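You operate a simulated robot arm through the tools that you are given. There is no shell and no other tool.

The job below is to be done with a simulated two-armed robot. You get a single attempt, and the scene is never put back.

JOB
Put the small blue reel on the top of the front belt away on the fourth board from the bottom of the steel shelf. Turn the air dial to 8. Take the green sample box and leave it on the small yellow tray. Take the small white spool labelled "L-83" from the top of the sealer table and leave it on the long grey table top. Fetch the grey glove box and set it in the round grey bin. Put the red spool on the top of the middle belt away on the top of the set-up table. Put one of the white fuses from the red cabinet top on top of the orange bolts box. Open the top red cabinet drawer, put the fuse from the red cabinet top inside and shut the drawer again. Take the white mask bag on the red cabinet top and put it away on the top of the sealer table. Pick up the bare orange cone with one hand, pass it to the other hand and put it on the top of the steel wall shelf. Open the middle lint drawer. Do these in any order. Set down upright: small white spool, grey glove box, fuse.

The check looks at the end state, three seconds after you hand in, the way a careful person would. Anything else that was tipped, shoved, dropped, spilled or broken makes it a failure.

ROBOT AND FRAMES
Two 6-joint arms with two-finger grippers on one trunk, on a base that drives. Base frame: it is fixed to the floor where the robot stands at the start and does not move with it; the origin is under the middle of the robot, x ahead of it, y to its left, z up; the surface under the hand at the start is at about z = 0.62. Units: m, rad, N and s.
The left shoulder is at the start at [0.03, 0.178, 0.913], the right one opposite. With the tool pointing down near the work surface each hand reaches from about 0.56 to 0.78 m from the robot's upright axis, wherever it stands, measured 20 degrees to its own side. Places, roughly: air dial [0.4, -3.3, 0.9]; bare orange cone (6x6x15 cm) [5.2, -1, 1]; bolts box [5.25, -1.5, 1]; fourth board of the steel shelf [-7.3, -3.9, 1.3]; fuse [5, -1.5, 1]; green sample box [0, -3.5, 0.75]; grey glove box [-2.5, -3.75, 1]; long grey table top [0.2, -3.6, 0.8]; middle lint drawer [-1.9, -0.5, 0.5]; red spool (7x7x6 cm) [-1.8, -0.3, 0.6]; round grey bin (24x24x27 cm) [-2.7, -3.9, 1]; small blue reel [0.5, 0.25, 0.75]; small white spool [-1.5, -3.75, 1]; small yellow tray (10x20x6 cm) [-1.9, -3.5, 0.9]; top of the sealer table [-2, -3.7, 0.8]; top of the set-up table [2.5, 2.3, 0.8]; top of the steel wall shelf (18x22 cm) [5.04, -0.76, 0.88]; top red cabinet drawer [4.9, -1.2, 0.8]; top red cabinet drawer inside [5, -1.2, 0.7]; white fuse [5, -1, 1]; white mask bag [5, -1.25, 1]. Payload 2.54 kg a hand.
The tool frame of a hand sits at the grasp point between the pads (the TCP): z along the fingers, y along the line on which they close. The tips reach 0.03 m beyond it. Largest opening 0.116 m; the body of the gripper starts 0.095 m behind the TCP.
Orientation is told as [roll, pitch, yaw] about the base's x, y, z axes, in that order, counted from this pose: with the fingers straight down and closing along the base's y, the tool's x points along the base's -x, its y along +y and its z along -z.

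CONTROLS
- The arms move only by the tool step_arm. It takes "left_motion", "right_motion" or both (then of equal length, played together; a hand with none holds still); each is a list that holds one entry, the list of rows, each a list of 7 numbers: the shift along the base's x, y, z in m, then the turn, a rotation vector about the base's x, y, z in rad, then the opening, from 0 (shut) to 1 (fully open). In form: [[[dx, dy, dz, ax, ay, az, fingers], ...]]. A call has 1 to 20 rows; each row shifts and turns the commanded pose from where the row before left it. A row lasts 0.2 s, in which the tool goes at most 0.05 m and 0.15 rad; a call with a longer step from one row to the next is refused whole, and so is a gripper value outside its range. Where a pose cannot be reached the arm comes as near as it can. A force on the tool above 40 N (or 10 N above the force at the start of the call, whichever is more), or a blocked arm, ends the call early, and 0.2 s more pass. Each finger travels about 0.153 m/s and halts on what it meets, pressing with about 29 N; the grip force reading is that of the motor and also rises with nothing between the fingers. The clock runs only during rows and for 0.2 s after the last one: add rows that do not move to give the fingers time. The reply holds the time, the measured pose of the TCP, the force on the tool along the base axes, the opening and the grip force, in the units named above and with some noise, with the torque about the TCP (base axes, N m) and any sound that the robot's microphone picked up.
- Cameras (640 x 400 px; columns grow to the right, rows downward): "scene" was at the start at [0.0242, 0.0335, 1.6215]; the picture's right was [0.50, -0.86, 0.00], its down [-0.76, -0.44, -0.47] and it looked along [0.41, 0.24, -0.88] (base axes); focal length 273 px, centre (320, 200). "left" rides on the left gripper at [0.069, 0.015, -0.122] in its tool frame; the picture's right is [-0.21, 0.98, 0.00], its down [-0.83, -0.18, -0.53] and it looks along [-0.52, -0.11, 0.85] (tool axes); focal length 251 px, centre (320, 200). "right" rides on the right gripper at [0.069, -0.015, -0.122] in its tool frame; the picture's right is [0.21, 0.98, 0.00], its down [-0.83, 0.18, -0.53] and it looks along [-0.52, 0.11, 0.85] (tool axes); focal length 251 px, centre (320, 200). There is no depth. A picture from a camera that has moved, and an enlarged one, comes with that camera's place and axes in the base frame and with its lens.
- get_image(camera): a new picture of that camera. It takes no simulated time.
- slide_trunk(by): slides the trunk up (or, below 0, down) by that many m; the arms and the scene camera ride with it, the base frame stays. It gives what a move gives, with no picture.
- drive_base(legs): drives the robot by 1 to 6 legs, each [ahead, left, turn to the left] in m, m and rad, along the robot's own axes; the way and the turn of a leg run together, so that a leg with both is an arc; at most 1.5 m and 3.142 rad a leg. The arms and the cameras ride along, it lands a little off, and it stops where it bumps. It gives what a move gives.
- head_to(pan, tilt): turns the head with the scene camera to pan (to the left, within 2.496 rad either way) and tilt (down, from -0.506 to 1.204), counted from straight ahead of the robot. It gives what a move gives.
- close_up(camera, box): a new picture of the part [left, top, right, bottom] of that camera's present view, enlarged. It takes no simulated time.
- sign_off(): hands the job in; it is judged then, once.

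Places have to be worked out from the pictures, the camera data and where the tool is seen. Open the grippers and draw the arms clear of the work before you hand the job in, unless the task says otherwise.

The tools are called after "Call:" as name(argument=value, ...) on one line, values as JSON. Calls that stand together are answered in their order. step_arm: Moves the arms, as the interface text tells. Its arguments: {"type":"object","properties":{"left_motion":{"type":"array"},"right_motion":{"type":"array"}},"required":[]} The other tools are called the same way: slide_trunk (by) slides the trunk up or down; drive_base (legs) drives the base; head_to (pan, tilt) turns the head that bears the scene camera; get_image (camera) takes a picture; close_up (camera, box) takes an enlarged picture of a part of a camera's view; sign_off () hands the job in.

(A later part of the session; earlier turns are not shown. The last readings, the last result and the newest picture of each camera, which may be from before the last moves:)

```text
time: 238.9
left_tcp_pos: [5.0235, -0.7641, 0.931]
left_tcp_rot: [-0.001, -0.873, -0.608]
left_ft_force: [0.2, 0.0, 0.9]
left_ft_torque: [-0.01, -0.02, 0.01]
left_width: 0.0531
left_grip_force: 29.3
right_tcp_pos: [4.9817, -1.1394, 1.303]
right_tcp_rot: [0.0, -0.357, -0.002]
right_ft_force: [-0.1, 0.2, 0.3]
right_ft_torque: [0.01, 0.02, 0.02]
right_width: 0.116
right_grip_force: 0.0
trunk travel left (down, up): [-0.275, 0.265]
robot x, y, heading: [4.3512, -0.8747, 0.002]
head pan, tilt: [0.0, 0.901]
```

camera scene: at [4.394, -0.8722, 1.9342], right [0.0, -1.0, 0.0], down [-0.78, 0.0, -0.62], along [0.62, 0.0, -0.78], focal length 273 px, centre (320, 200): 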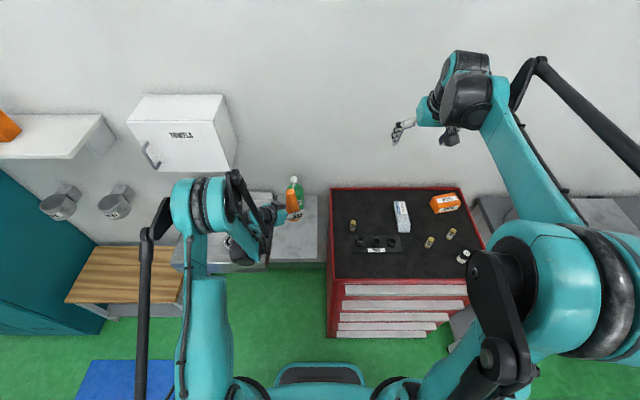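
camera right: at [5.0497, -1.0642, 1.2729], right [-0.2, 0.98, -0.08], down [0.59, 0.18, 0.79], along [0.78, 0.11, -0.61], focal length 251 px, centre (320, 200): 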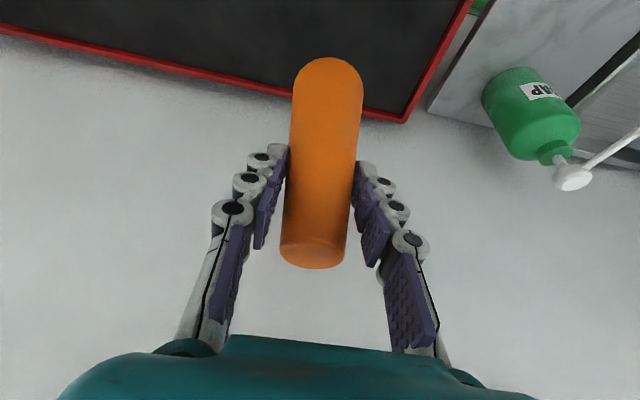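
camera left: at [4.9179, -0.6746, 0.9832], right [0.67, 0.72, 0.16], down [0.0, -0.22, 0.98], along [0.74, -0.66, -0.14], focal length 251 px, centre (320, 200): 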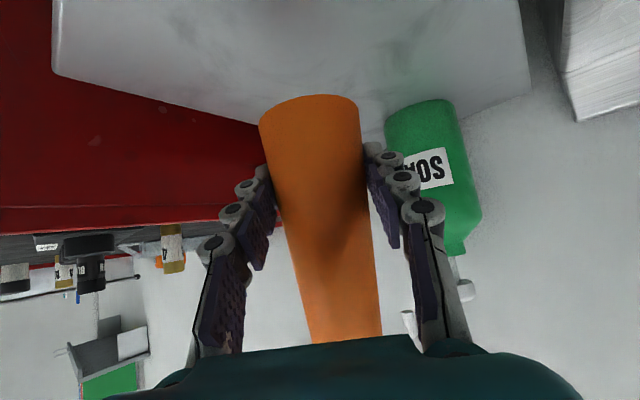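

Call:
step_arm(left_motion=[[[0, 0, -0.005, 0, 0, 0, 0.2], [0, 0, -0.004, 0, 0, 0, 0.2], [0, 0, 0, 0, 0, 0, 0.2]]])

Call:
get_image(camera="left")

```text
time: 239.7
left_tcp_pos: [5.0222, -0.7637, 0.9217]
left_tcp_rot: [0.001, -0.873, -0.61]
left_ft_force: [0.7, 0.3, 0.3]
left_ft_torque: [0.01, 0.01, 0.01]
left_width: 0.0532
left_grip_force: 28.9
right_tcp_pos: [4.9825, -1.1403, 1.3036]
right_tcp_rot: [0.001, -0.357, -0.002]
right_ft_force: [0.5, -0.4, 0.1]
right_ft_torque: [0.0, 0.03, -0.02]
right_width: 0.1161
right_grip_force: 0.1
trunk travel left (down, up): [-0.275, 0.265]
robot x, y, heading: [4.3504, -0.8751, 0.001]
head pan, tilt: [0.0, 0.901]
```

```text
taken
camera left: at [4.9183, -0.6743, 0.9462], right [0.67, 0.72, 0.16], down [0.0, -0.22, 0.98], along [0.74, -0.66, -0.14], focal length 251 px, centre (320, 200)
```

left: 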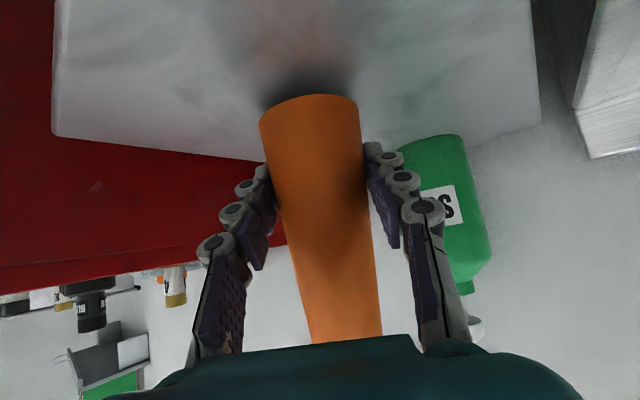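

The contact shadow is close under the cone but there is no force yet. I go on in 4 mm steps.

Call:
step_arm(left_motion=[[[0, 0, -0.004, 0, 0, 0, 0.2], [0, 0, -0.003, 0, 0, 0, 0.2], [0, 0, 0, 0, 0, 0, 0.2]]])

```text
time: 240.5
left_tcp_pos: [5.0218, -0.7646, 0.9144]
left_tcp_rot: [-0.001, -0.874, -0.61]
left_ft_force: [-0.2, -0.7, -0.1]
left_ft_torque: [-0.01, -0.01, 0.01]
left_width: 0.053
left_grip_force: 29.2
right_tcp_pos: [4.9821, -1.1404, 1.3032]
right_tcp_rot: [0.001, -0.357, -0.002]
right_ft_force: [0.4, 0.5, 0.1]
right_ft_torque: [0.0, -0.05, -0.02]
right_width: 0.1158
right_grip_force: 0.0
trunk travel left (down, up): [-0.275, 0.265]
robot x, y, heading: [4.3511, -0.8719, 0.003]
head pan, tilt: [0.0, 0.901]
```

Call:
step_arm(left_motion=[[[0, 0, -0.004, 0, 0, 0, 0.2], [0, 0, -0.004, 0, 0, 0, 0.2], [0, 0, 0, 0, 0, 0, 0.2]]])

Call:
get_image(camera="left")

```text
time: 241.3
left_tcp_pos: [5.024, -0.7637, 0.9094]
left_tcp_rot: [-0.002, -0.876, -0.609]
left_ft_force: [1.4, -0.4, 32.2]
left_ft_torque: [-0.11, -0.28, 0.07]
left_width: 0.0533
left_grip_force: 29.2
left hand out of reach, approached as far as the arm can: row 2
right_tcp_pos: [4.9803, -1.141, 1.3031]
right_tcp_rot: [-0.001, -0.359, -0.002]
right_ft_force: [0.6, 0.2, -0.3]
right_ft_torque: [0.03, -0.01, -0.01]
right_width: 0.116
right_grip_force: 0.0
trunk travel left (down, up): [-0.275, 0.265]
robot x, y, heading: [4.3513, -0.8733, -0.004]
head pan, tilt: [0.0, 0.901]
```

```text
taken
camera left: at [4.9193, -0.6745, 0.9351], right [0.67, 0.72, 0.16], down [-0.01, -0.22, 0.98], along [0.74, -0.66, -0.14], focal length 251 px, centre (320, 200)
```

left: 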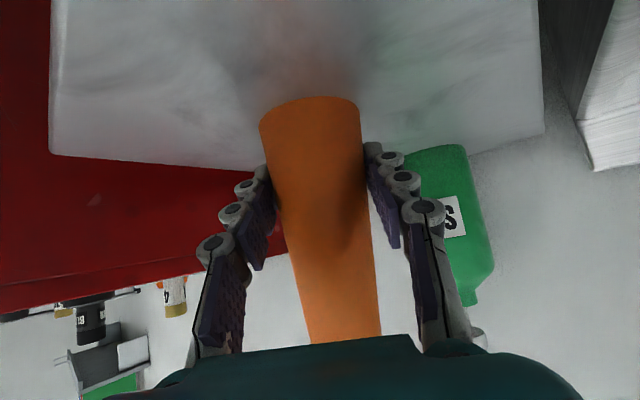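

Contact: the cone stands on the shelf (about 32 N). I ease off, open the fingers and withdraw back along the tool axis.

Call:
step_arm(left_motion=[[[0, 0, 0.002, 0, 0, 0, 0.2], [0, 0, 0, 0, 0, 0, 0.5], [0, 0, 0, 0, 0, 0, 0.75], [0, 0, 0, 0, 0, 0, 0.9], [-0.0125, 0.0088, 0.0129, 0, 0, 0, 0.9], [-0.0251, 0.0176, 0.0257, 0, 0, 0, 0.9], [-0.0251, 0.0176, 0.0257, 0, 0, 0, 0.9], [-0.0251, 0.0176, 0.0257, 0, 0, 0, 0.9], [-0.01, 0.01, 0.045, 0, 0, 0, 1], [0, 0, 0.05, 0, 0, 0, 1], [0, 0, 0.05, 0, 0, 0, 1]]])

Call:
close_up(camera="scene", box=[240, 140, 400, 240])

```text
time: 243.7
left_tcp_pos: [4.9351, -0.6931, 1.151]
left_tcp_rot: [0.0, -0.874, -0.613]
left_ft_force: [-0.8, -0.1, 0.2]
left_ft_torque: [0.01, -0.01, 0.01]
left_width: 0.1162
left_grip_force: 0.1
left hand out of reach, approached as far as the arm can: row 5, 6
right_tcp_pos: [4.9807, -1.14, 1.3032]
right_tcp_rot: [0.001, -0.358, -0.002]
right_ft_force: [-0.9, 0.1, 0.0]
right_ft_torque: [0.03, -0.02, -0.03]
right_width: 0.116
right_grip_force: 0.0
trunk travel left (down, up): [-0.275, 0.265]
robot x, y, heading: [4.352, -0.8725, 0.001]
head pan, tilt: [0.0, 0.901]
```

```text
4.00 times, centred on (320, 190) of scene
camera zoom: at [4.3931, -0.873, 1.7842], right [0.0, -1.0, 0.0], down [-0.78, 0.0, -0.62], along [0.62, 0.0, -0.78], focal length 1093 px, centre (320, 240)
```

zoom: 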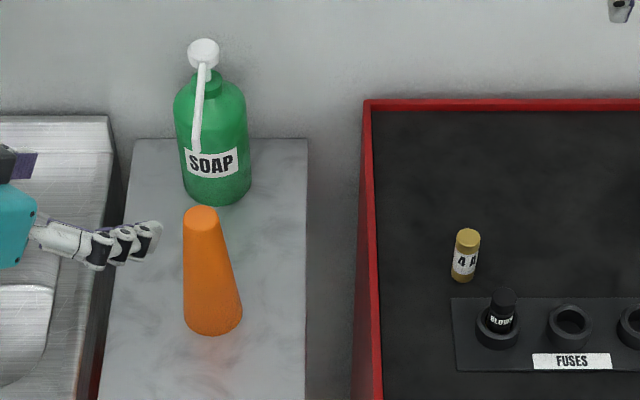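

The cone stands upright on the shelf. I return the left hand to neutral and bring the right hand, tool vertical, above the 4 A white fuse at about (5.017, -1.011).

Call:
step_arm(left_motion=[[[-0.004, 0.008, 0.014, 0, 0, 0.1226, 1], [-0.004, 0.008, 0.014, 0, 0, 0.1226, 1], [-0.004, 0.008, 0.014, 0, 0, 0.1226, 1], [-0.004, 0.008, 0.014, 0, 0, 0.1226, 1], [-0.004, 0.008, 0.014, 0, 0, 0.1226, 1], [-0.004, 0.008, 0.014, 0, 0.1457, 0, 1], [-0.004, 0.008, 0.014, 0, 0.1457, 0, 1], [-0.004, 0.008, 0.014, 0, 0.1457, 0, 1], [-0.004, 0.008, 0.014, 0, 0.1457, 0, 1], [-0.004, 0.008, 0.014, 0, 0.1457, 0, 1], [-0.004, 0.008, 0.0, 0, 0.1457, 0, 1]]], right_motion=[[[0.004, 0.014, 0, 0, 0.119, 0, 1], [0.004, 0.014, 0, 0, 0.119, 0, 0.8], [0.004, 0.014, 0, 0, 0.119, 0, 0.6], [0.004, 0.014, 0, 0, 0, 0, 0.6], [0.004, 0.014, -0.02, 0, 0, 0, 0.6], [0.004, 0.014, -0.03, 0, 0, 0, 0.6], [0.004, 0.014, -0.03, 0, 0, 0, 0.6], [0.004, 0.014, -0.03, 0, 0, 0, 0.6], [0.004, 0.014, -0.03, 0, 0, 0, 0.6], [0, 0.004, -0.03, 0, 0, 0, 0.6], [0, 0, 0, 0, 0, 0, 0.6]]])

Call:
get_image(camera="right")

```text
time: 246.1
left_tcp_pos: [4.8919, -0.6017, 1.2904]
left_tcp_rot: [0.002, 0.005, 0.002]
left_ft_force: [0.0, -0.4, 0.0]
left_ft_torque: [-0.03, 0.01, 0.02]
left_width: 0.116
left_grip_force: 0.1
right_tcp_pos: [5.0196, -1.0091, 1.1329]
right_tcp_rot: [-0.003, 0.0, -0.002]
right_ft_force: [1.0, 0.6, -0.1]
right_ft_torque: [-0.02, 0.02, 0.02]
right_width: 0.0696
right_grip_force: 0.1
trunk travel left (down, up): [-0.275, 0.265]
robot x, y, heading: [4.3535, -0.8684, -0.001]
head pan, tilt: [0.0, 0.901]
```

```text
taken
camera right: at [4.9506, -1.025, 1.255], right [-0.21, 0.98, 0.0], down [0.83, 0.18, 0.53], along [0.52, 0.11, -0.85], focal length 251 px, centre (320, 200)
```

right: 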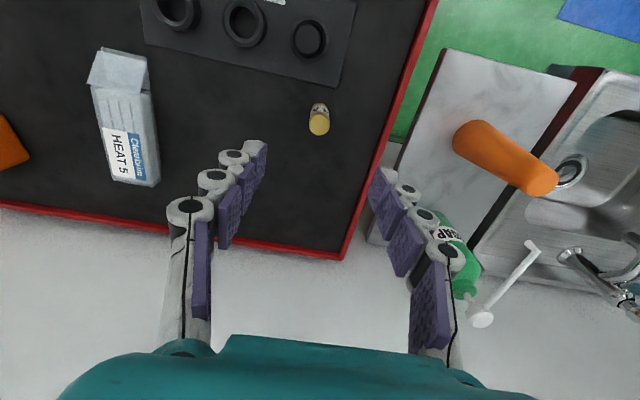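

The fuse is at (5.017, -1.012), nearly centred. I descend, close on it and lift.

Call:
step_arm(right_motion=[[[-0.0026, -0.003, -0.03, 0, 0, 0, 0.6], [0, 0, -0.035, 0, 0, 0, 0.6], [0, 0, -0.035, 0, 0, 0, 0.6], [0, 0, -0.03, 0, 0, 0, 0.6], [0, 0, -0.018, 0, 0, 0, 0.6], [0, 0, 0, 0, 0, 0, 0.35], [0, 0, 0, 0, 0, 0, 0.1], [0, 0, 0, 0, 0, 0, 0.1], [0, 0, 0, 0, 0, 0, 0.1]]])

Call:
get_image(camera="right")

```text
time: 248.1
left_tcp_pos: [4.8906, -0.6025, 1.2915]
left_tcp_rot: [0.004, 0.002, 0.0]
left_ft_force: [0.7, 0.4, -0.2]
left_ft_torque: [-0.01, 0.01, 0.01]
left_width: 0.116
left_grip_force: 0.0
right_tcp_pos: [5.0165, -1.0131, 0.9855]
right_tcp_rot: [0.0, 0.0, -0.001]
right_ft_force: [-0.3, 0.8, 0.9]
right_ft_torque: [-0.01, 0.0, -0.01]
right_width: 0.0203
right_grip_force: 29.1
trunk travel left (down, up): [-0.275, 0.265]
robot x, y, heading: [4.35, -0.8701, -0.003]
head pan, tilt: [0.0, 0.901]
```

```text
taken
camera right: at [4.9477, -1.0287, 1.1067], right [-0.21, 0.98, 0.0], down [0.83, 0.18, 0.53], along [0.52, 0.11, -0.85], focal length 251 px, centre (320, 200)
```

right: 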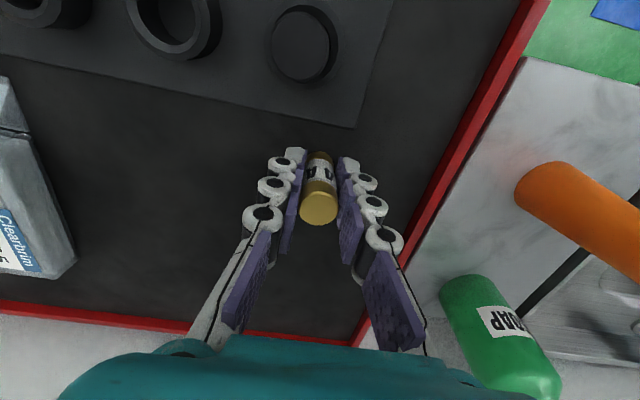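

It is gripped, but the bolts box is farther away and needs the tool tilted forward to reach. Since the fuse still stands, I open, tilt the tool 20° about the grasp point, re-grip so the fuse stays upright, and lift.

Call:
step_arm(right_motion=[[[0, 0, 0, 0, 0, 0, 0.35], [0, 0, 0, 0, 0, 0, 0.38], [0, 0, 0, 0, -0.1164, 0, 0.38], [0, 0, 0, 0, -0.1164, 0, 0.38], [0, 0, 0, 0, -0.1164, 0, 0.38], [0, 0, 0, 0, 0, 0, 0.1], [0, 0, 0, 0, 0, 0, 0.1], [0, 0, 0, 0, 0, 0, 0.1], [0, 0, 0, 0, 0, 0, 0.1], [0, 0, 0.02, 0, 0, 0, 0.1], [0, 0, 0.04, 0, 0, 0, 0.1], [0, 0, 0.04, 0, 0, 0, 0.1], [0, 0, 0.04, 0, 0, 0, 0.1], [-0.03, 0, 0.04, 0, 0, 0, 0.1], [-0.03, 0, 0.04, 0, 0, 0, 0.1]]])

Call:
get_image(camera="right")

```text
time: 251.3
left_tcp_pos: [4.8892, -0.6026, 1.2914]
left_tcp_rot: [0.003, 0.001, 0.001]
left_ft_force: [0.1, -0.4, 0.4]
left_ft_torque: [0.01, 0.0, 0.01]
left_width: 0.116
left_grip_force: 0.1
right_tcp_pos: [4.9547, -1.0143, 1.2058]
right_tcp_rot: [0.0, -0.351, -0.002]
right_ft_force: [-0.3, 0.7, -1.5]
right_ft_torque: [0.02, -0.03, -0.01]
right_width: 0.0203
right_grip_force: 29.0
trunk travel left (down, up): [-0.275, 0.265]
robot x, y, heading: [4.3526, -0.8737, 0.007]
head pan, tilt: [0.0, 0.901]
```

```text
taken
camera right: at [4.8475, -1.0294, 1.2966], right [-0.2, 0.98, -0.07], down [0.59, 0.18, 0.78], along [0.78, 0.11, -0.62], focal length 251 px, centre (320, 200)
```

right: 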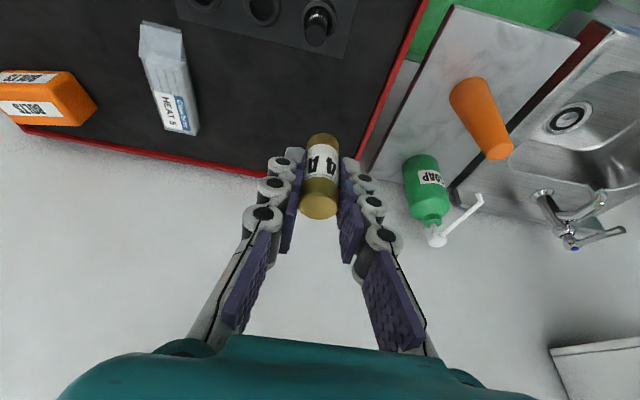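

The 4 A fuse is held upright. I drive right so that the right arm faces the bolts box.

Call:
drive_base(legs=[[0, -0.38, 0]])

Call:
get_image(camera="right")

Call:
get_image(camera="scene")

```text
time: 253.7
left_tcp_pos: [4.8914, -0.9836, 1.2911]
left_tcp_rot: [0.004, 0.003, 0.004]
left_ft_force: [-0.4, -0.7, -0.3]
left_ft_torque: [0.04, 0.05, -0.02]
left_width: 0.1159
left_grip_force: 0.1
right_tcp_pos: [4.9579, -1.3947, 1.204]
right_tcp_rot: [0.0, -0.348, -0.002]
right_ft_force: [-0.2, -0.2, 0.3]
right_ft_torque: [0.02, 0.01, 0.02]
right_width: 0.0202
right_grip_force: 28.7
trunk travel left (down, up): [-0.275, 0.265]
robot x, y, heading: [4.3501, -1.255, 0.002]
head pan, tilt: [0.0, 0.901]
```

```text
taken
camera right: at [4.8506, -1.4106, 1.2953], right [-0.2, 0.98, -0.07], down [0.59, 0.18, 0.78], along [0.78, 0.11, -0.62], focal length 251 px, centre (320, 200)
```

right: 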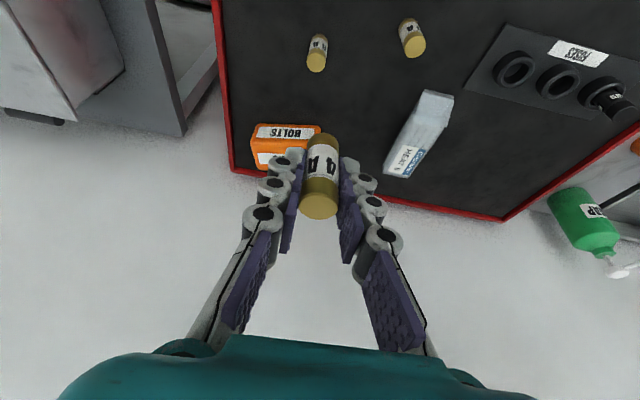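

```text
taken
camera scene: at [4.3958, -1.2549, 1.7841], right [0.0, -1.0, 0.0], down [-0.78, 0.0, -0.62], along [0.62, 0.0, -0.78], focal length 273 px, centre (320, 200)
```

scene: 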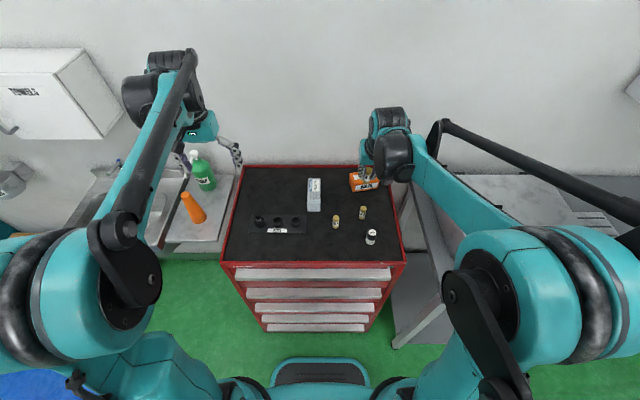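

I zoom on the bolts box to measure its top face.

Call:
close_up(camera="scene", box=[300, 140, 420, 215])

Call:
close_up(camera="right", box=[220, 100, 380, 200])

```text
5.33 times, centred on (360, 178) of scene
camera zoom: at [4.3958, -1.2549, 1.7841], right [0.0, -1.0, 0.0], down [-0.78, 0.0, -0.62], along [0.62, 0.0, -0.78], focal length 1457 px, centre (107, 320)
```

zoom: 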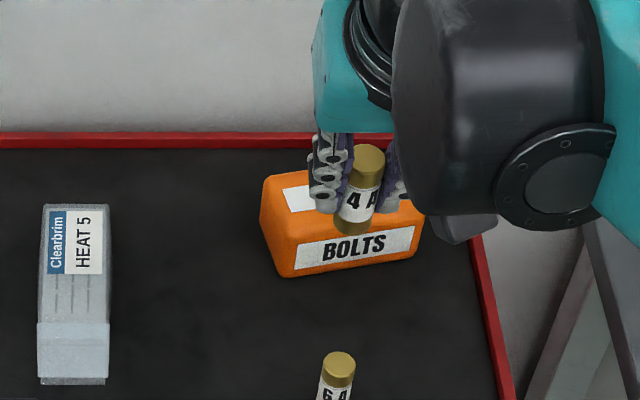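

```text
4.00 times, centred on (300, 150) of right
camera zoom: at [4.8506, -1.4106, 1.2953], right [-0.2, 0.98, -0.07], down [0.59, 0.18, 0.78], along [0.78, 0.11, -0.62], focal length 1006 px, centre (400, 400)
```

zoom: 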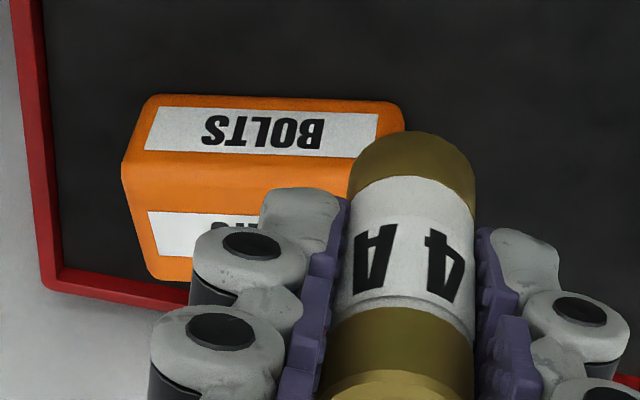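

The box top measures about 11 × 6 cm, centred near (5.145, -1.432) at z ≈ 0.984. I carry the fuse above it.

Call:
step_arm(right_motion=[[[0.037, -0.0077, -0.01, 0, 0, 0, 0.1], [0.037, -0.0077, -0.01, 0, 0, 0, 0.1], [0.037, -0.0077, -0.02, 0, 0, 0, 0.1], [0.037, -0.0077, -0.03, 0, 0, 0, 0.1], [0.037, -0.0075, -0.03, 0, 0, 0, 0.1], [0, 0, 0, 0, 0, 0, 0.1]]])

Call:
get_image(camera="right")

Call:
close_up(camera="scene", box=[300, 140, 420, 215])

```text
time: 255.1
left_tcp_pos: [4.8889, -0.9835, 1.2907]
left_tcp_rot: [0.001, -0.001, 0.007]
left_ft_force: [-1.4, 0.6, 0.3]
left_ft_torque: [-0.02, 0.0, 0.01]
left_width: 0.1164
left_grip_force: 0.1
right_tcp_pos: [5.1422, -1.4349, 1.105]
right_tcp_rot: [0.001, -0.351, -0.001]
right_ft_force: [-0.6, -1.0, 0.8]
right_ft_torque: [-0.02, -0.03, -0.01]
right_width: 0.0203
right_grip_force: 28.7
trunk travel left (down, up): [-0.275, 0.265]
robot x, y, heading: [4.3503, -1.2557, 0.012]
head pan, tilt: [0.0, 0.901]
```

```text
taken
camera right: at [5.0347, -1.45, 1.1961], right [-0.2, 0.98, -0.07], down [0.59, 0.18, 0.78], along [0.78, 0.11, -0.62], focal length 251 px, centre (320, 200)
```

right: 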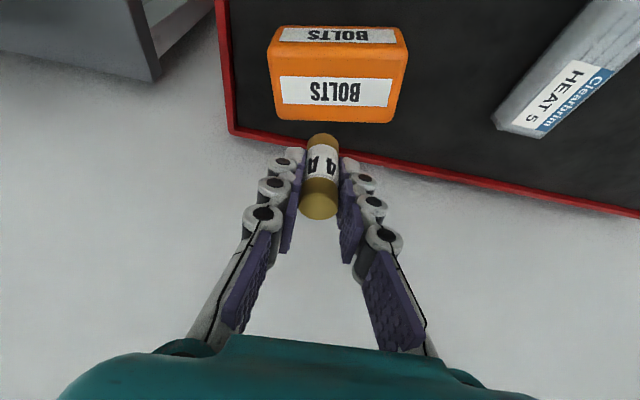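

```text
5.33 times, centred on (360, 178) of scene
camera zoom: at [4.3941, -1.2538, 1.7842], right [0.0, -1.0, 0.0], down [-0.78, 0.0, -0.62], along [0.62, 0.0, -0.78], focal length 1457 px, centre (107, 320)
```

zoom: 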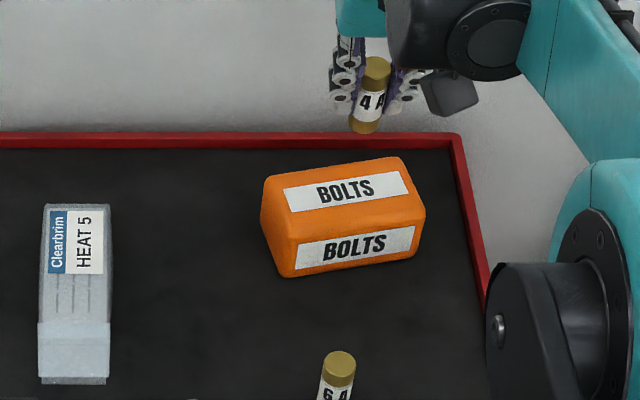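

The box-top centre comes out at about (5.147, -1.430) in both views. I fine-adjust and lower the fuse onto it.

Call:
step_arm(right_motion=[[[0.004, 0.004, -0.025, 0, 0, 0, 0.1], [0, 0, -0.025, 0, 0, 0, 0.1], [0, 0, -0.012, 0, 0, 0, 0.1], [0, 0, 0, 0, 0, 0, 0.1]]])

Call:
close_up(camera="scene", box=[300, 140, 420, 215])

```text
time: 256.1
left_tcp_pos: [4.8906, -0.9823, 1.2904]
left_tcp_rot: [0.003, 0.002, 0.006]
left_ft_force: [-0.3, -0.5, 0.3]
left_ft_torque: [0.01, -0.02, 0.01]
left_width: 0.1159
left_grip_force: 0.1
right_tcp_pos: [5.1463, -1.4284, 1.0418]
right_tcp_rot: [0.0, -0.35, -0.001]
right_ft_force: [-0.8, -0.3, -0.3]
right_ft_torque: [-0.02, -0.02, 0.02]
right_width: 0.0203
right_grip_force: 28.8
trunk travel left (down, up): [-0.275, 0.265]
robot x, y, heading: [4.3507, -1.2543, 0.004]
head pan, tilt: [0.0, 0.901]
```

```text
5.33 times, centred on (360, 178) of scene
camera zoom: at [4.3955, -1.2541, 1.7842], right [0.0, -1.0, 0.0], down [-0.78, 0.0, -0.62], along [0.62, 0.0, -0.78], focal length 1457 px, centre (107, 320)
```

zoom: 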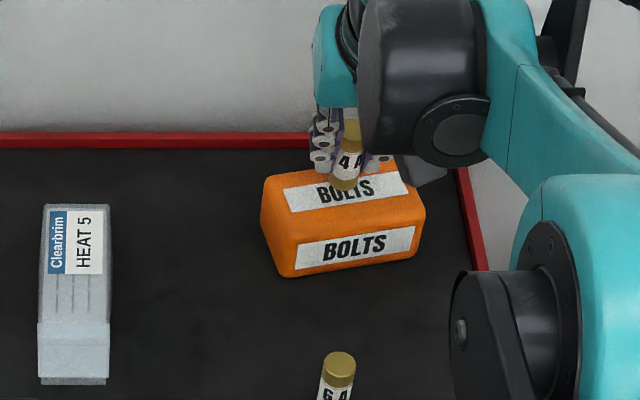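

Well centred. I lower the last centimetre in small steps.

Call:
step_arm(right_motion=[[[0, 0, -0.004, 0, 0, 0, 0.1], [0, 0, -0.003, 0, 0, 0, 0.1], [0, 0, 0, 0, 0, 0, 0.1]]])

```text
time: 256.9
left_tcp_pos: [4.8901, -0.982, 1.2915]
left_tcp_rot: [0.0, 0.001, 0.004]
left_ft_force: [0.6, -0.6, -0.4]
left_ft_torque: [0.0, -0.01, 0.0]
left_width: 0.1162
left_grip_force: 0.1
right_tcp_pos: [5.1457, -1.428, 1.0377]
right_tcp_rot: [-0.002, -0.352, 0.0]
right_ft_force: [5.9, -1.8, 24.9]
right_ft_torque: [-0.03, -0.27, 0.01]
right_width: 0.0203
right_grip_force: 28.5
trunk travel left (down, up): [-0.275, 0.265]
robot x, y, heading: [4.35, -1.2519, 0.004]
head pan, tilt: [0.0, 0.901]
```

Contact (25 N). I ease off 2 mm, open just a little on each side and withdraw along the tool axis.

Call:
step_arm(right_motion=[[[0, 0, 0.0025, 0, 0, 0, 0.1], [0, 0, 0, 0, 0, 0, 0.25], [0, 0, 0, 0, 0, 0, 0.4], [0, 0, 0, 0, 0, 0, 0.45], [-0.005, 0, 0.014, 0, 0, 0, 0.45], [-0.01, 0, 0.028, 0, 0, 0, 0.45], [-0.014, 0, 0.038, 0, 0, 0, 0.45], [-0.014, 0, 0.038, 0, 0, 0, 0.45], [-0.014, 0, 0.038, 0, 0, 0, 0.45]]])

Call:
close_up(camera="scene", box=[300, 140, 420, 215])

Call:
get_image(camera="right")

```text
time: 258.9
left_tcp_pos: [4.8892, -0.9827, 1.2918]
left_tcp_rot: [0.002, -0.001, 0.006]
left_ft_force: [-1.2, 0.2, -0.1]
left_ft_torque: [-0.01, -0.01, 0.01]
left_width: 0.1163
left_grip_force: 0.0
right_tcp_pos: [5.0883, -1.4264, 1.1933]
right_tcp_rot: [0.001, -0.351, 0.001]
right_ft_force: [-0.8, -0.1, 0.7]
right_ft_torque: [-0.02, -0.02, 0.0]
right_width: 0.0522
right_grip_force: 0.1
trunk travel left (down, up): [-0.275, 0.265]
robot x, y, heading: [4.3537, -1.2576, 0.006]
head pan, tilt: [0.0, 0.901]
```

```text
5.33 times, centred on (360, 178) of scene
camera zoom: at [4.3939, -1.2541, 1.7842], right [0.0, -1.0, 0.0], down [-0.78, 0.0, -0.62], along [0.62, 0.0, -0.78], focal length 1457 px, centre (107, 320)
```

zoom: 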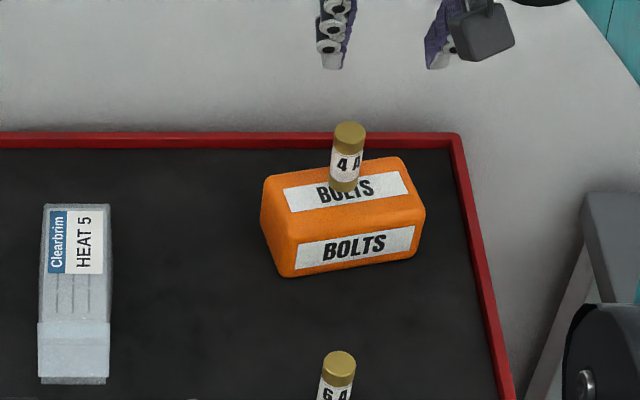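

```text
taken
camera right: at [4.9825, -1.4429, 1.2839], right [-0.2, 0.98, -0.07], down [0.59, 0.18, 0.78], along [0.78, 0.11, -0.62], focal length 251 px, centre (320, 200)
```

right: 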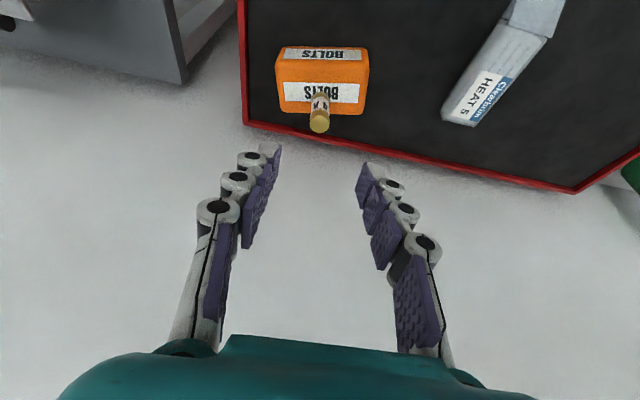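

The white fuse stands on the bolts box. Now the top drawer: I zoom in on its handle.

Call:
close_up(camera="scene", box=[210, 220, 420, 351])

Call:
get_image(camera="left")

```text
3.05 times, centred on (315, 286) of scene
camera zoom: at [4.3939, -1.2541, 1.7842], right [0.0, -1.0, 0.0], down [-0.78, 0.0, -0.62], along [0.62, 0.0, -0.78], focal length 833 px, centre (335, -61)
```

zoom: 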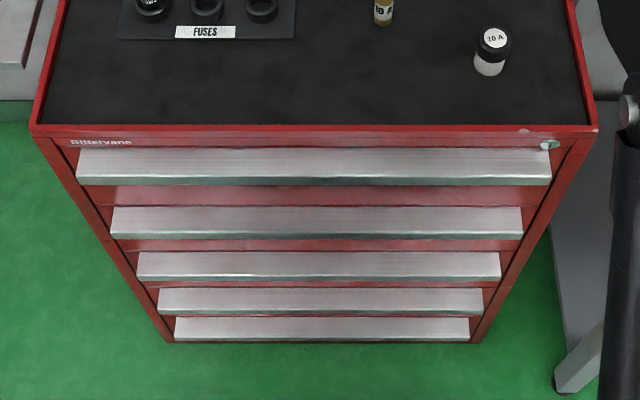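

```text
taken
camera left: at [4.8208, -0.9703, 1.4124], right [0.21, 0.98, 0.0], down [0.83, -0.18, 0.53], along [0.52, -0.11, -0.85], focal length 251 px, centre (320, 200)
```

left: 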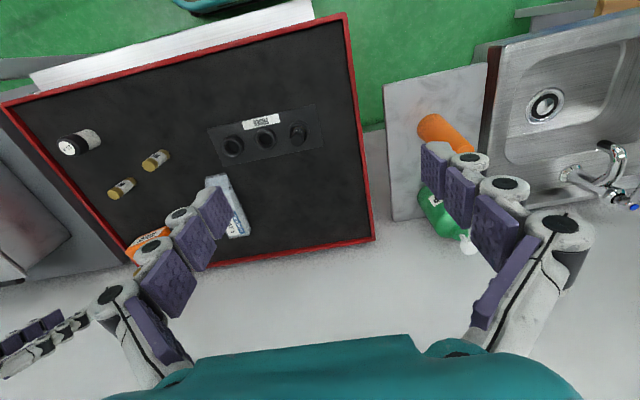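

The handles are full-width ledges, best pinched from the front with the hand level. I first take "the fuse" (dark-capped, about (4.875, -1.432)) with the right hand: base back 10 cm, then the vertical tool above it.

Call:
drive_base(legs=[[-0.1, 0, -0.005]])

Call:
step_arm(right_motion=[[[-0.02, 0, 0, 0, 0.117, 0, 0.6], [-0.03, 0, 0, 0, 0.117, 0, 0.75], [-0.03, 0, 0, 0, 0.117, 0, 0.75], [-0.033, -0.005, -0.02, 0, 0, 0, 0.75], [0, 0, -0.03, 0, 0, 0, 0.75], [0, 0, -0.02, 0, 0, 0, 0.75]]])

Call:
get_image(camera="right")

```text
time: 260.0
left_tcp_pos: [4.7906, -0.9849, 1.2903]
left_tcp_rot: [0.003, 0.0, 0.002]
left_ft_force: [-0.5, 0.4, 0.4]
left_ft_torque: [0.03, -0.05, -0.02]
left_width: 0.1162
left_grip_force: 0.0
right_tcp_pos: [4.9888, -1.4315, 1.192]
right_tcp_rot: [0.0, -0.348, -0.003]
right_ft_force: [0.2, 0.1, 0.6]
right_ft_torque: [-0.03, 0.0, -0.02]
right_width: 0.0521
right_grip_force: 0.0
trunk travel left (down, up): [-0.275, 0.265]
robot x, y, heading: [4.2481, -1.2599, -0.003]
head pan, tilt: [0.0, 0.901]
```

```text
time: 261.4
left_tcp_pos: [4.7911, -0.9854, 1.2915]
left_tcp_rot: [0.003, 0.0, 0.003]
left_ft_force: [-0.5, -0.3, 0.1]
left_ft_torque: [0.04, -0.03, 0.0]
left_width: 0.116
left_grip_force: 0.1
right_tcp_pos: [4.8752, -1.4385, 1.1212]
right_tcp_rot: [-0.001, 0.002, -0.005]
right_ft_force: [-0.4, -0.8, -0.8]
right_ft_torque: [0.01, 0.0, -0.04]
right_width: 0.0867
right_grip_force: 0.0
trunk travel left (down, up): [-0.275, 0.265]
robot x, y, heading: [4.2498, -1.2547, -0.002]
head pan, tilt: [0.0, 0.901]
```

```text
taken
camera right: at [4.8064, -1.4526, 1.244], right [-0.21, 0.98, 0.0], down [0.83, 0.18, 0.53], along [0.52, 0.11, -0.85], focal length 251 px, centre (320, 200)
```

right: 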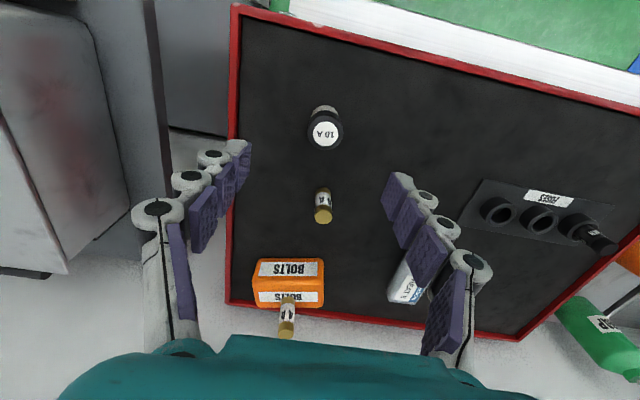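

The fuse is at (4.877, -1.433). I centre, descend and grip it around its body, then lift.

Call:
step_arm(right_motion=[[[0.002, 0.0055, -0.03, 0, 0, 0, 0.75], [0, 0, -0.035, 0, 0, 0, 0.75], [0, 0, -0.035, 0, 0, 0, 0.75], [0, 0, -0.036, 0, 0, 0, 0.75], [0, 0, 0, 0, 0, 0, 0.5], [0, 0, 0, 0, 0, 0, 0.2], [0, 0, 0, 0, 0, 0, 0.2], [0, 0, 0, 0, 0, 0, 0.2], [0, 0, 0.02, 0, 0, 0, 0.2], [0, 0, 0.04, 0, 0, 0, 0.2], [0, 0, 0.04, 0, 0, 0, 0.2], [0, 0, 0.04, 0, 0, 0, 0.2], [0, 0, 0.04, 0, 0, 0, 0.2], [-0.02, 0, 0.04, 0, 0, 0, 0.2]]])

Call:
get_image(camera="right")

```text
time: 264.4
left_tcp_pos: [4.7904, -0.9849, 1.2911]
left_tcp_rot: [0.002, -0.001, 0.002]
left_ft_force: [0.0, -0.6, 0.1]
left_ft_torque: [0.04, -0.06, 0.0]
left_width: 0.116
left_grip_force: 0.1
right_tcp_pos: [4.8551, -1.4286, 1.2093]
right_tcp_rot: [-0.002, 0.0, -0.005]
right_ft_force: [0.1, 0.4, 0.5]
right_ft_torque: [0.03, -0.04, 0.01]
right_width: 0.0345
right_grip_force: 29.4
trunk travel left (down, up): [-0.275, 0.265]
robot x, y, heading: [4.2514, -1.2556, 0.003]
head pan, tilt: [0.0, 0.901]
```

```text
taken
camera right: at [4.7863, -1.4427, 1.3308], right [-0.21, 0.98, 0.0], down [0.83, 0.18, 0.53], along [0.52, 0.11, -0.85], focal length 251 px, centre (320, 200)
```

right: 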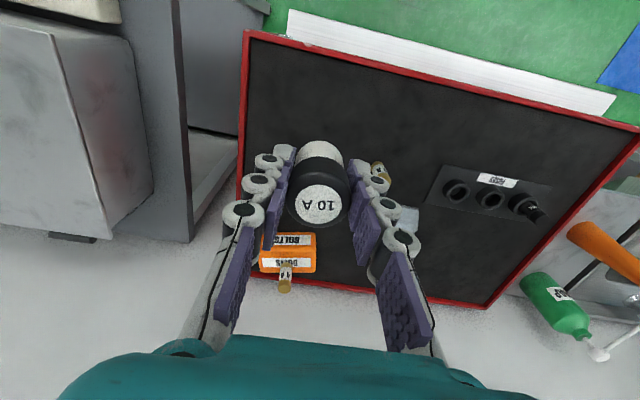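

The fuse is held upright. I back off to x ≈ 4.0 and lower the trunk so that the left arm can point level at the handle height (z ≈ 0.885).

Call:
drive_base(legs=[[-0.26, 0, 0]])

Call:
slide_trunk(by=-0.23)

Call:
step_arm(left_motion=[[[0.008, -0.005, 0, -0.0864, -0.0864, 0.0864, 1], [0.008, -0.005, 0, -0.0864, -0.0864, 0.0864, 1], [0.008, -0.005, 0, -0.0864, -0.0864, 0.0864, 0.8], [0.008, -0.005, 0, -0.0864, -0.0864, 0.0864, 0.6], [0.008, -0.005, 0, -0.0864, -0.0864, 0.0864, 0.52], [0.008, -0.005, 0, -0.0864, -0.0864, 0.0864, 0.52], [0.008, -0.005, 0, -0.0864, -0.0864, 0.0864, 0.52], [0.008, -0.005, 0, -0.0864, -0.0864, 0.0864, 0.52], [0.008, -0.005, 0, -0.0864, -0.0864, 0.0864, 0.52], [0.008, -0.005, 0, -0.0864, -0.0864, 0.0864, 0.52], [0.008, -0.005, 0, -0.0864, -0.0864, 0.0864, 0.52], [0.008, -0.005, 0, -0.0864, -0.0864, 0.0864, 0.52], [0.008, -0.005, 0, -0.0864, -0.0864, 0.0864, 0.52], [0.008, -0.005, 0, -0.0864, -0.0864, 0.0864, 0.52]]])

Call:
get_image(camera="scene")

Call:
get_image(camera="left")

```text
time: 266.3
left_tcp_pos: [4.5292, -0.9839, 1.2909]
left_tcp_rot: [0.004, 0.0, 0.003]
left_ft_force: [-0.2, -0.2, 0.1]
left_ft_torque: [0.0, 0.01, 0.03]
left_width: 0.1162
left_grip_force: 0.0
right_tcp_pos: [4.5977, -1.427, 1.208]
right_tcp_rot: [-0.003, 0.003, 0.0]
right_ft_force: [-0.9, 1.1, -0.2]
right_ft_torque: [-0.01, 0.0, -0.01]
right_width: 0.0343
right_grip_force: 29.0
trunk travel left (down, up): [-0.275, 0.265]
robot x, y, heading: [3.9928, -1.2578, -0.001]
head pan, tilt: [0.0, 0.901]
```

```text
time: 268.7
left_tcp_pos: [4.5298, -0.9844, 1.0607]
left_tcp_rot: [0.003, 0.001, 0.004]
left_ft_force: [0.1, -0.6, -0.1]
left_ft_torque: [0.02, 0.01, 0.03]
left_width: 0.116
left_grip_force: 0.0
right_tcp_pos: [4.5972, -1.4256, 0.9774]
right_tcp_rot: [-0.002, 0.001, -0.001]
right_ft_force: [0.0, 0.2, -1.0]
right_ft_torque: [0.02, -0.02, -0.04]
right_width: 0.0347
right_grip_force: 29.1
trunk travel left (down, up): [-0.045, 0.495]
robot x, y, heading: [3.9868, -1.2532, 0.004]
head pan, tilt: [0.0, 0.901]
```

```text
time: 271.7
left_tcp_pos: [4.6424, -1.0537, 1.0596]
left_tcp_rot: [-1.566, 0.004, 1.572]
left_ft_force: [-0.2, 0.1, -0.9]
left_ft_torque: [0.01, -0.01, 0.0]
left_width: 0.0603
left_grip_force: 0.2
right_tcp_pos: [4.5979, -1.426, 0.977]
right_tcp_rot: [-0.002, 0.001, 0.0]
right_ft_force: [0.1, -0.6, -1.2]
right_ft_torque: [0.0, 0.02, -0.02]
right_width: 0.0346
right_grip_force: 28.8
trunk travel left (down, up): [-0.045, 0.495]
robot x, y, heading: [3.9873, -1.2543, 0.007]
head pan, tilt: [0.0, 0.901]
```

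```text
taken
camera scene: at [4.0348, -1.2547, 1.5541], right [0.0, -1.0, 0.0], down [-0.78, 0.0, -0.62], along [0.62, 0.0, -0.78], focal length 273 px, centre (320, 200)
```

scene: 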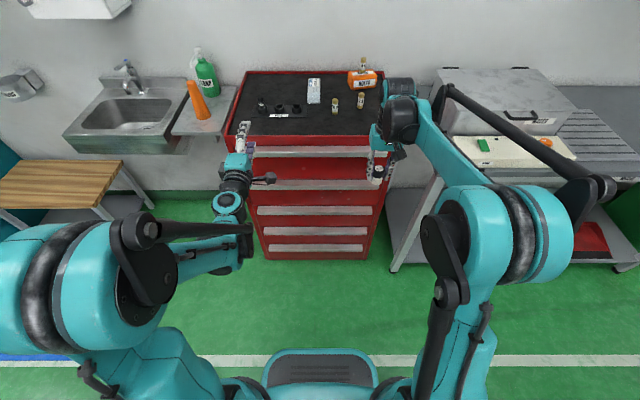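

```text
taken
camera left: at [4.5201, -1.1246, 1.0448], right [0.0, 0.21, -0.98], down [-0.54, 0.83, 0.18], along [0.84, 0.52, 0.11], focal length 251 px, centre (320, 200)
```

left: 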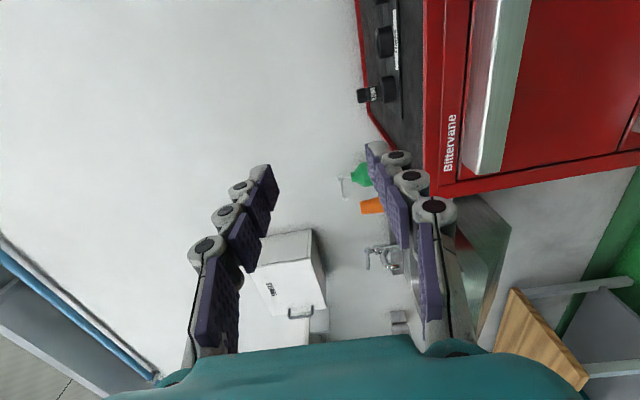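

The left hand is level. From its camera the handle lip spans z ≈ 0.874–0.895 at x ≈ 4.763. I lower the trunk the last bit and bring the hand down to the handle height.

Call:
slide_trunk(by=-0.04)

Call:
step_arm(left_motion=[[[0, -0.005, -0.034, 0, 0, 0, 0.52], [0, -0.005, -0.034, 0, 0, 0, 0.52], [0, -0.005, -0.034, 0, 0, 0, 0.52], [0, -0.005, -0.033, 0, 0, 0, 0.52], [0, 0, 0, 0, 0, 0, 0.52]]])

Call:
get_image(camera="left")

```text
time: 272.5
left_tcp_pos: [4.6409, -1.0526, 1.0212]
left_tcp_rot: [-1.568, 0.003, 1.571]
left_ft_force: [-0.6, -0.4, 1.1]
left_ft_torque: [0.02, -0.01, 0.02]
left_width: 0.0602
left_grip_force: 0.1
right_tcp_pos: [4.5977, -1.4261, 0.9382]
right_tcp_rot: [0.0, 0.003, 0.0]
right_ft_force: [-0.1, -0.5, -0.7]
right_ft_torque: [0.01, -0.02, -0.01]
right_width: 0.0344
right_grip_force: 28.9
trunk travel left (down, up): [-0.005, 0.535]
robot x, y, heading: [3.9895, -1.2537, -0.002]
head pan, tilt: [0.0, 0.901]
```

```text
time: 273.7
left_tcp_pos: [4.663, -1.0731, 0.9125]
left_tcp_rot: [-1.566, 0.002, 1.571]
left_ft_force: [0.8, 0.0, 0.2]
left_ft_torque: [0.0, 0.01, 0.0]
left_width: 0.0603
left_grip_force: 0.1
left hand out of reach, approached as far as the arm can: row 3, 4
right_tcp_pos: [4.5969, -1.4259, 0.9381]
right_tcp_rot: [-0.002, 0.003, -0.001]
right_ft_force: [-0.2, 0.0, -0.4]
right_ft_torque: [-0.01, 0.03, -0.05]
right_width: 0.0347
right_grip_force: 29.0
trunk travel left (down, up): [-0.005, 0.535]
robot x, y, heading: [3.9929, -1.2537, 0.002]
head pan, tilt: [0.0, 0.901]
```

```text
taken
camera left: at [4.5407, -1.1442, 0.8973], right [0.0, 0.21, -0.98], down [-0.53, 0.83, 0.18], along [0.85, 0.52, 0.11], focal length 251 px, centre (320, 200)
```

left: 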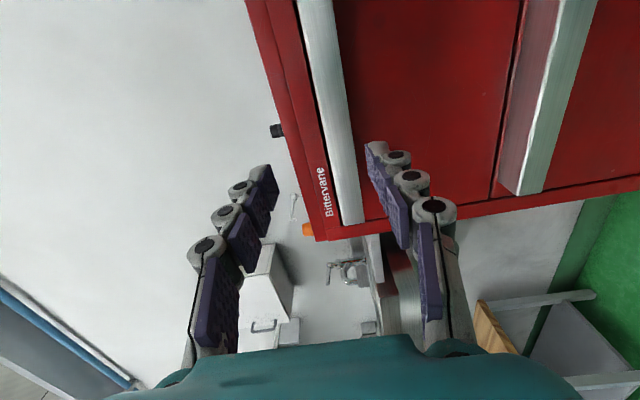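

The handle lip appears at x ≈ 4.75, z ≈ 0.895 in the level view. I advance so that the fingers straddle it from above and below.

Call:
step_arm(left_motion=[[[0.02, 0, -0.006, 0, 0, 0, 0.52], [0.02, 0, -0.006, 0, 0, 0, 0.52], [0.02, 0, -0.004, 0, 0, 0, 0.52], [0, 0, 0, 0, 0, 0, 0.52]]])

Call:
get_image(camera="left")

```text
time: 274.7
left_tcp_pos: [4.7226, -1.0739, 0.8963]
left_tcp_rot: [-1.568, 0.003, 1.57]
left_ft_force: [-0.5, 0.2, 0.6]
left_ft_torque: [0.0, 0.0, -0.01]
left_width: 0.0603
left_grip_force: 0.0
right_tcp_pos: [4.5958, -1.4264, 0.9363]
right_tcp_rot: [-0.003, 0.002, 0.0]
right_ft_force: [-0.3, 0.2, -0.9]
right_ft_torque: [0.0, 0.01, -0.01]
right_width: 0.0346
right_grip_force: 28.9
trunk travel left (down, up): [-0.005, 0.535]
robot x, y, heading: [3.9899, -1.256, 0.002]
head pan, tilt: [0.0, 0.901]
```

```text
taken
camera left: at [4.6009, -1.1444, 0.881], right [0.0, 0.21, -0.98], down [-0.53, 0.83, 0.18], along [0.85, 0.52, 0.11], focal length 251 px, centre (320, 200)
```

left: 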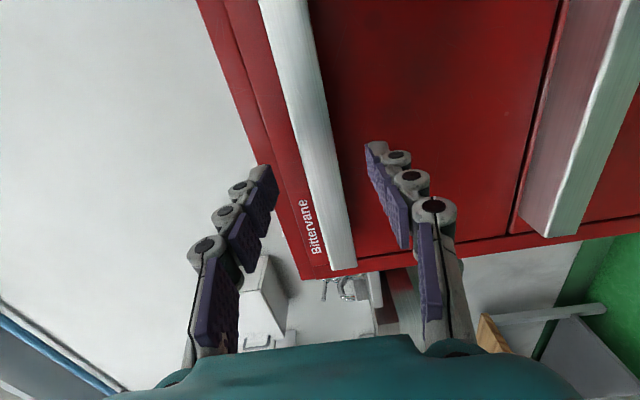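

The handle is centred between the fingers. I advance 2 cm more and close.

Call:
step_arm(left_motion=[[[0.01, 0, 0, 0, 0, 0, 0.52], [0.009, 0, 0, 0, 0, 0, 0.52], [0, 0, 0, 0, 0, 0, 0.3], [0, 0, 0, 0, 0, 0, 0], [0, 0, 0, 0, 0, 0, 0], [0, 0, 0, 0, 0, 0, 0]]])

Call:
get_image(camera="left")

```text
time: 276.1
left_tcp_pos: [4.7406, -1.0734, 0.8961]
left_tcp_rot: [-1.567, 0.003, 1.571]
left_ft_force: [1.0, 0.0, 3.1]
left_ft_torque: [0.7, -0.37, -0.06]
left_width: 0.0227
left_grip_force: 44.4
right_tcp_pos: [4.5971, -1.4254, 0.9372]
right_tcp_rot: [-0.002, 0.001, 0.0]
right_ft_force: [-0.9, 0.1, -1.0]
right_ft_torque: [0.0, 0.02, 0.02]
right_width: 0.0345
right_grip_force: 28.5
trunk travel left (down, up): [-0.005, 0.535]
robot x, y, heading: [3.9926, -1.255, -0.0]
head pan, tilt: [0.0, 0.901]
```

```text
taken
camera left: at [4.6185, -1.1441, 0.8809], right [0.0, 0.21, -0.98], down [-0.53, 0.83, 0.18], along [0.85, 0.52, 0.11], focal length 251 px, centre (320, 200)
```

left: 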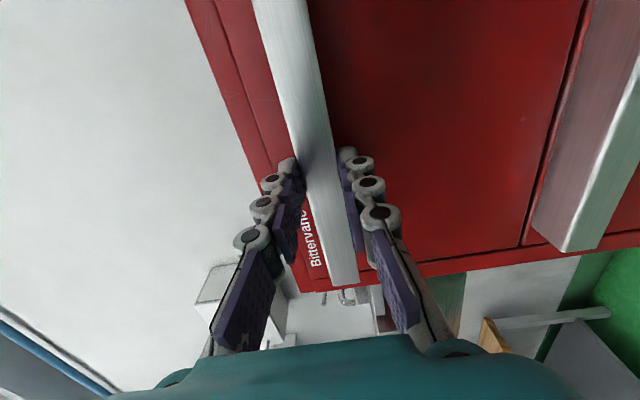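

The handle is pinched (2.3 cm). I pull the drawer open by reversing the base.

Call:
drive_base(legs=[[-0.1, 0, 0]])

Call:
get_image(camera="scene")

```text
time: 276.9
left_tcp_pos: [4.7352, -1.0722, 0.8961]
left_tcp_rot: [-1.567, 0.003, 1.57]
left_ft_force: [3.7, -1.2, -5.7]
left_ft_torque: [0.53, -0.16, 0.29]
left_width: 0.023
left_grip_force: 45.0
right_tcp_pos: [4.5909, -1.427, 0.9358]
right_tcp_rot: [-0.001, 0.001, -0.003]
right_ft_force: [-0.5, 1.3, -0.6]
right_ft_torque: [0.0, -0.01, -0.01]
right_width: 0.0347
right_grip_force: 29.1
trunk travel left (down, up): [-0.005, 0.535]
robot x, y, heading: [3.9825, -1.2583, -0.006]
head pan, tilt: [0.0, 0.901]
stopped in leg 1: the force on the tool passed its limit at 42 N (the readings are from after the stop); the commanded pose is now the measured one
```

```text
taken
camera scene: at [4.0289, -1.2545, 1.5141], right [0.0, -1.0, 0.0], down [-0.78, 0.0, -0.62], along [0.62, 0.0, -0.78], focal length 273 px, centre (320, 200)
```

scene: 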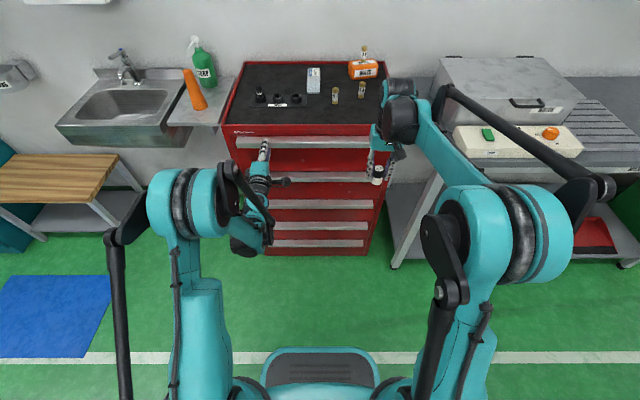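

The pull stopped at 42 N after a few millimetres; it may be a tight start or my speed. I try a slow pull with the arm.

Call:
step_arm(left_motion=[[[-0.003, 0, 0, 0, 0, 0, 0], [-0.003, 0, 0, 0, 0, 0, 0], [-0.003, 0, 0, 0, 0, 0, 0], [-0.003, 0, 0, 0, 0, 0, 0]]])

Call:
get_image(camera="left")

```text
time: 277.9
left_tcp_pos: [4.7242, -1.0719, 0.8968]
left_tcp_rot: [-1.568, 0.003, 1.572]
left_ft_force: [2.3, -5.1, -10.7]
left_ft_torque: [0.72, -0.12, 0.22]
left_width: 0.023
left_grip_force: 44.9
right_tcp_pos: [4.5917, -1.428, 0.9353]
right_tcp_rot: [-0.004, 0.001, -0.002]
right_ft_force: [0.8, -0.2, -0.2]
right_ft_torque: [-0.01, 0.01, 0.01]
right_width: 0.0346
right_grip_force: 28.7
trunk travel left (down, up): [-0.005, 0.535]
robot x, y, heading: [3.9836, -1.254, 0.001]
head pan, tilt: [0.0, 0.901]
```

```text
taken
camera left: at [4.6028, -1.1443, 0.8811], right [0.0, 0.21, -0.98], down [-0.53, 0.83, 0.18], along [0.84, 0.52, 0.11], focal length 251 px, centre (320, 200)
```

left: 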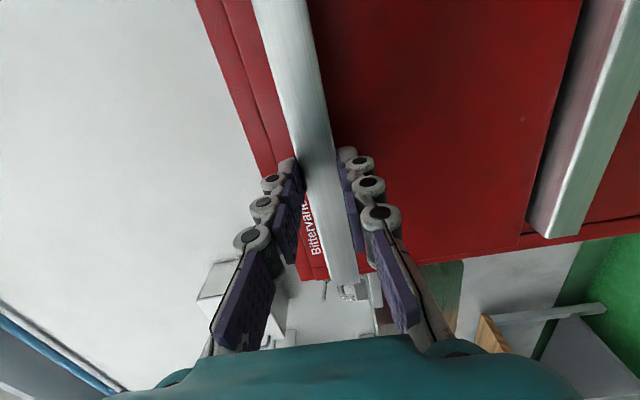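

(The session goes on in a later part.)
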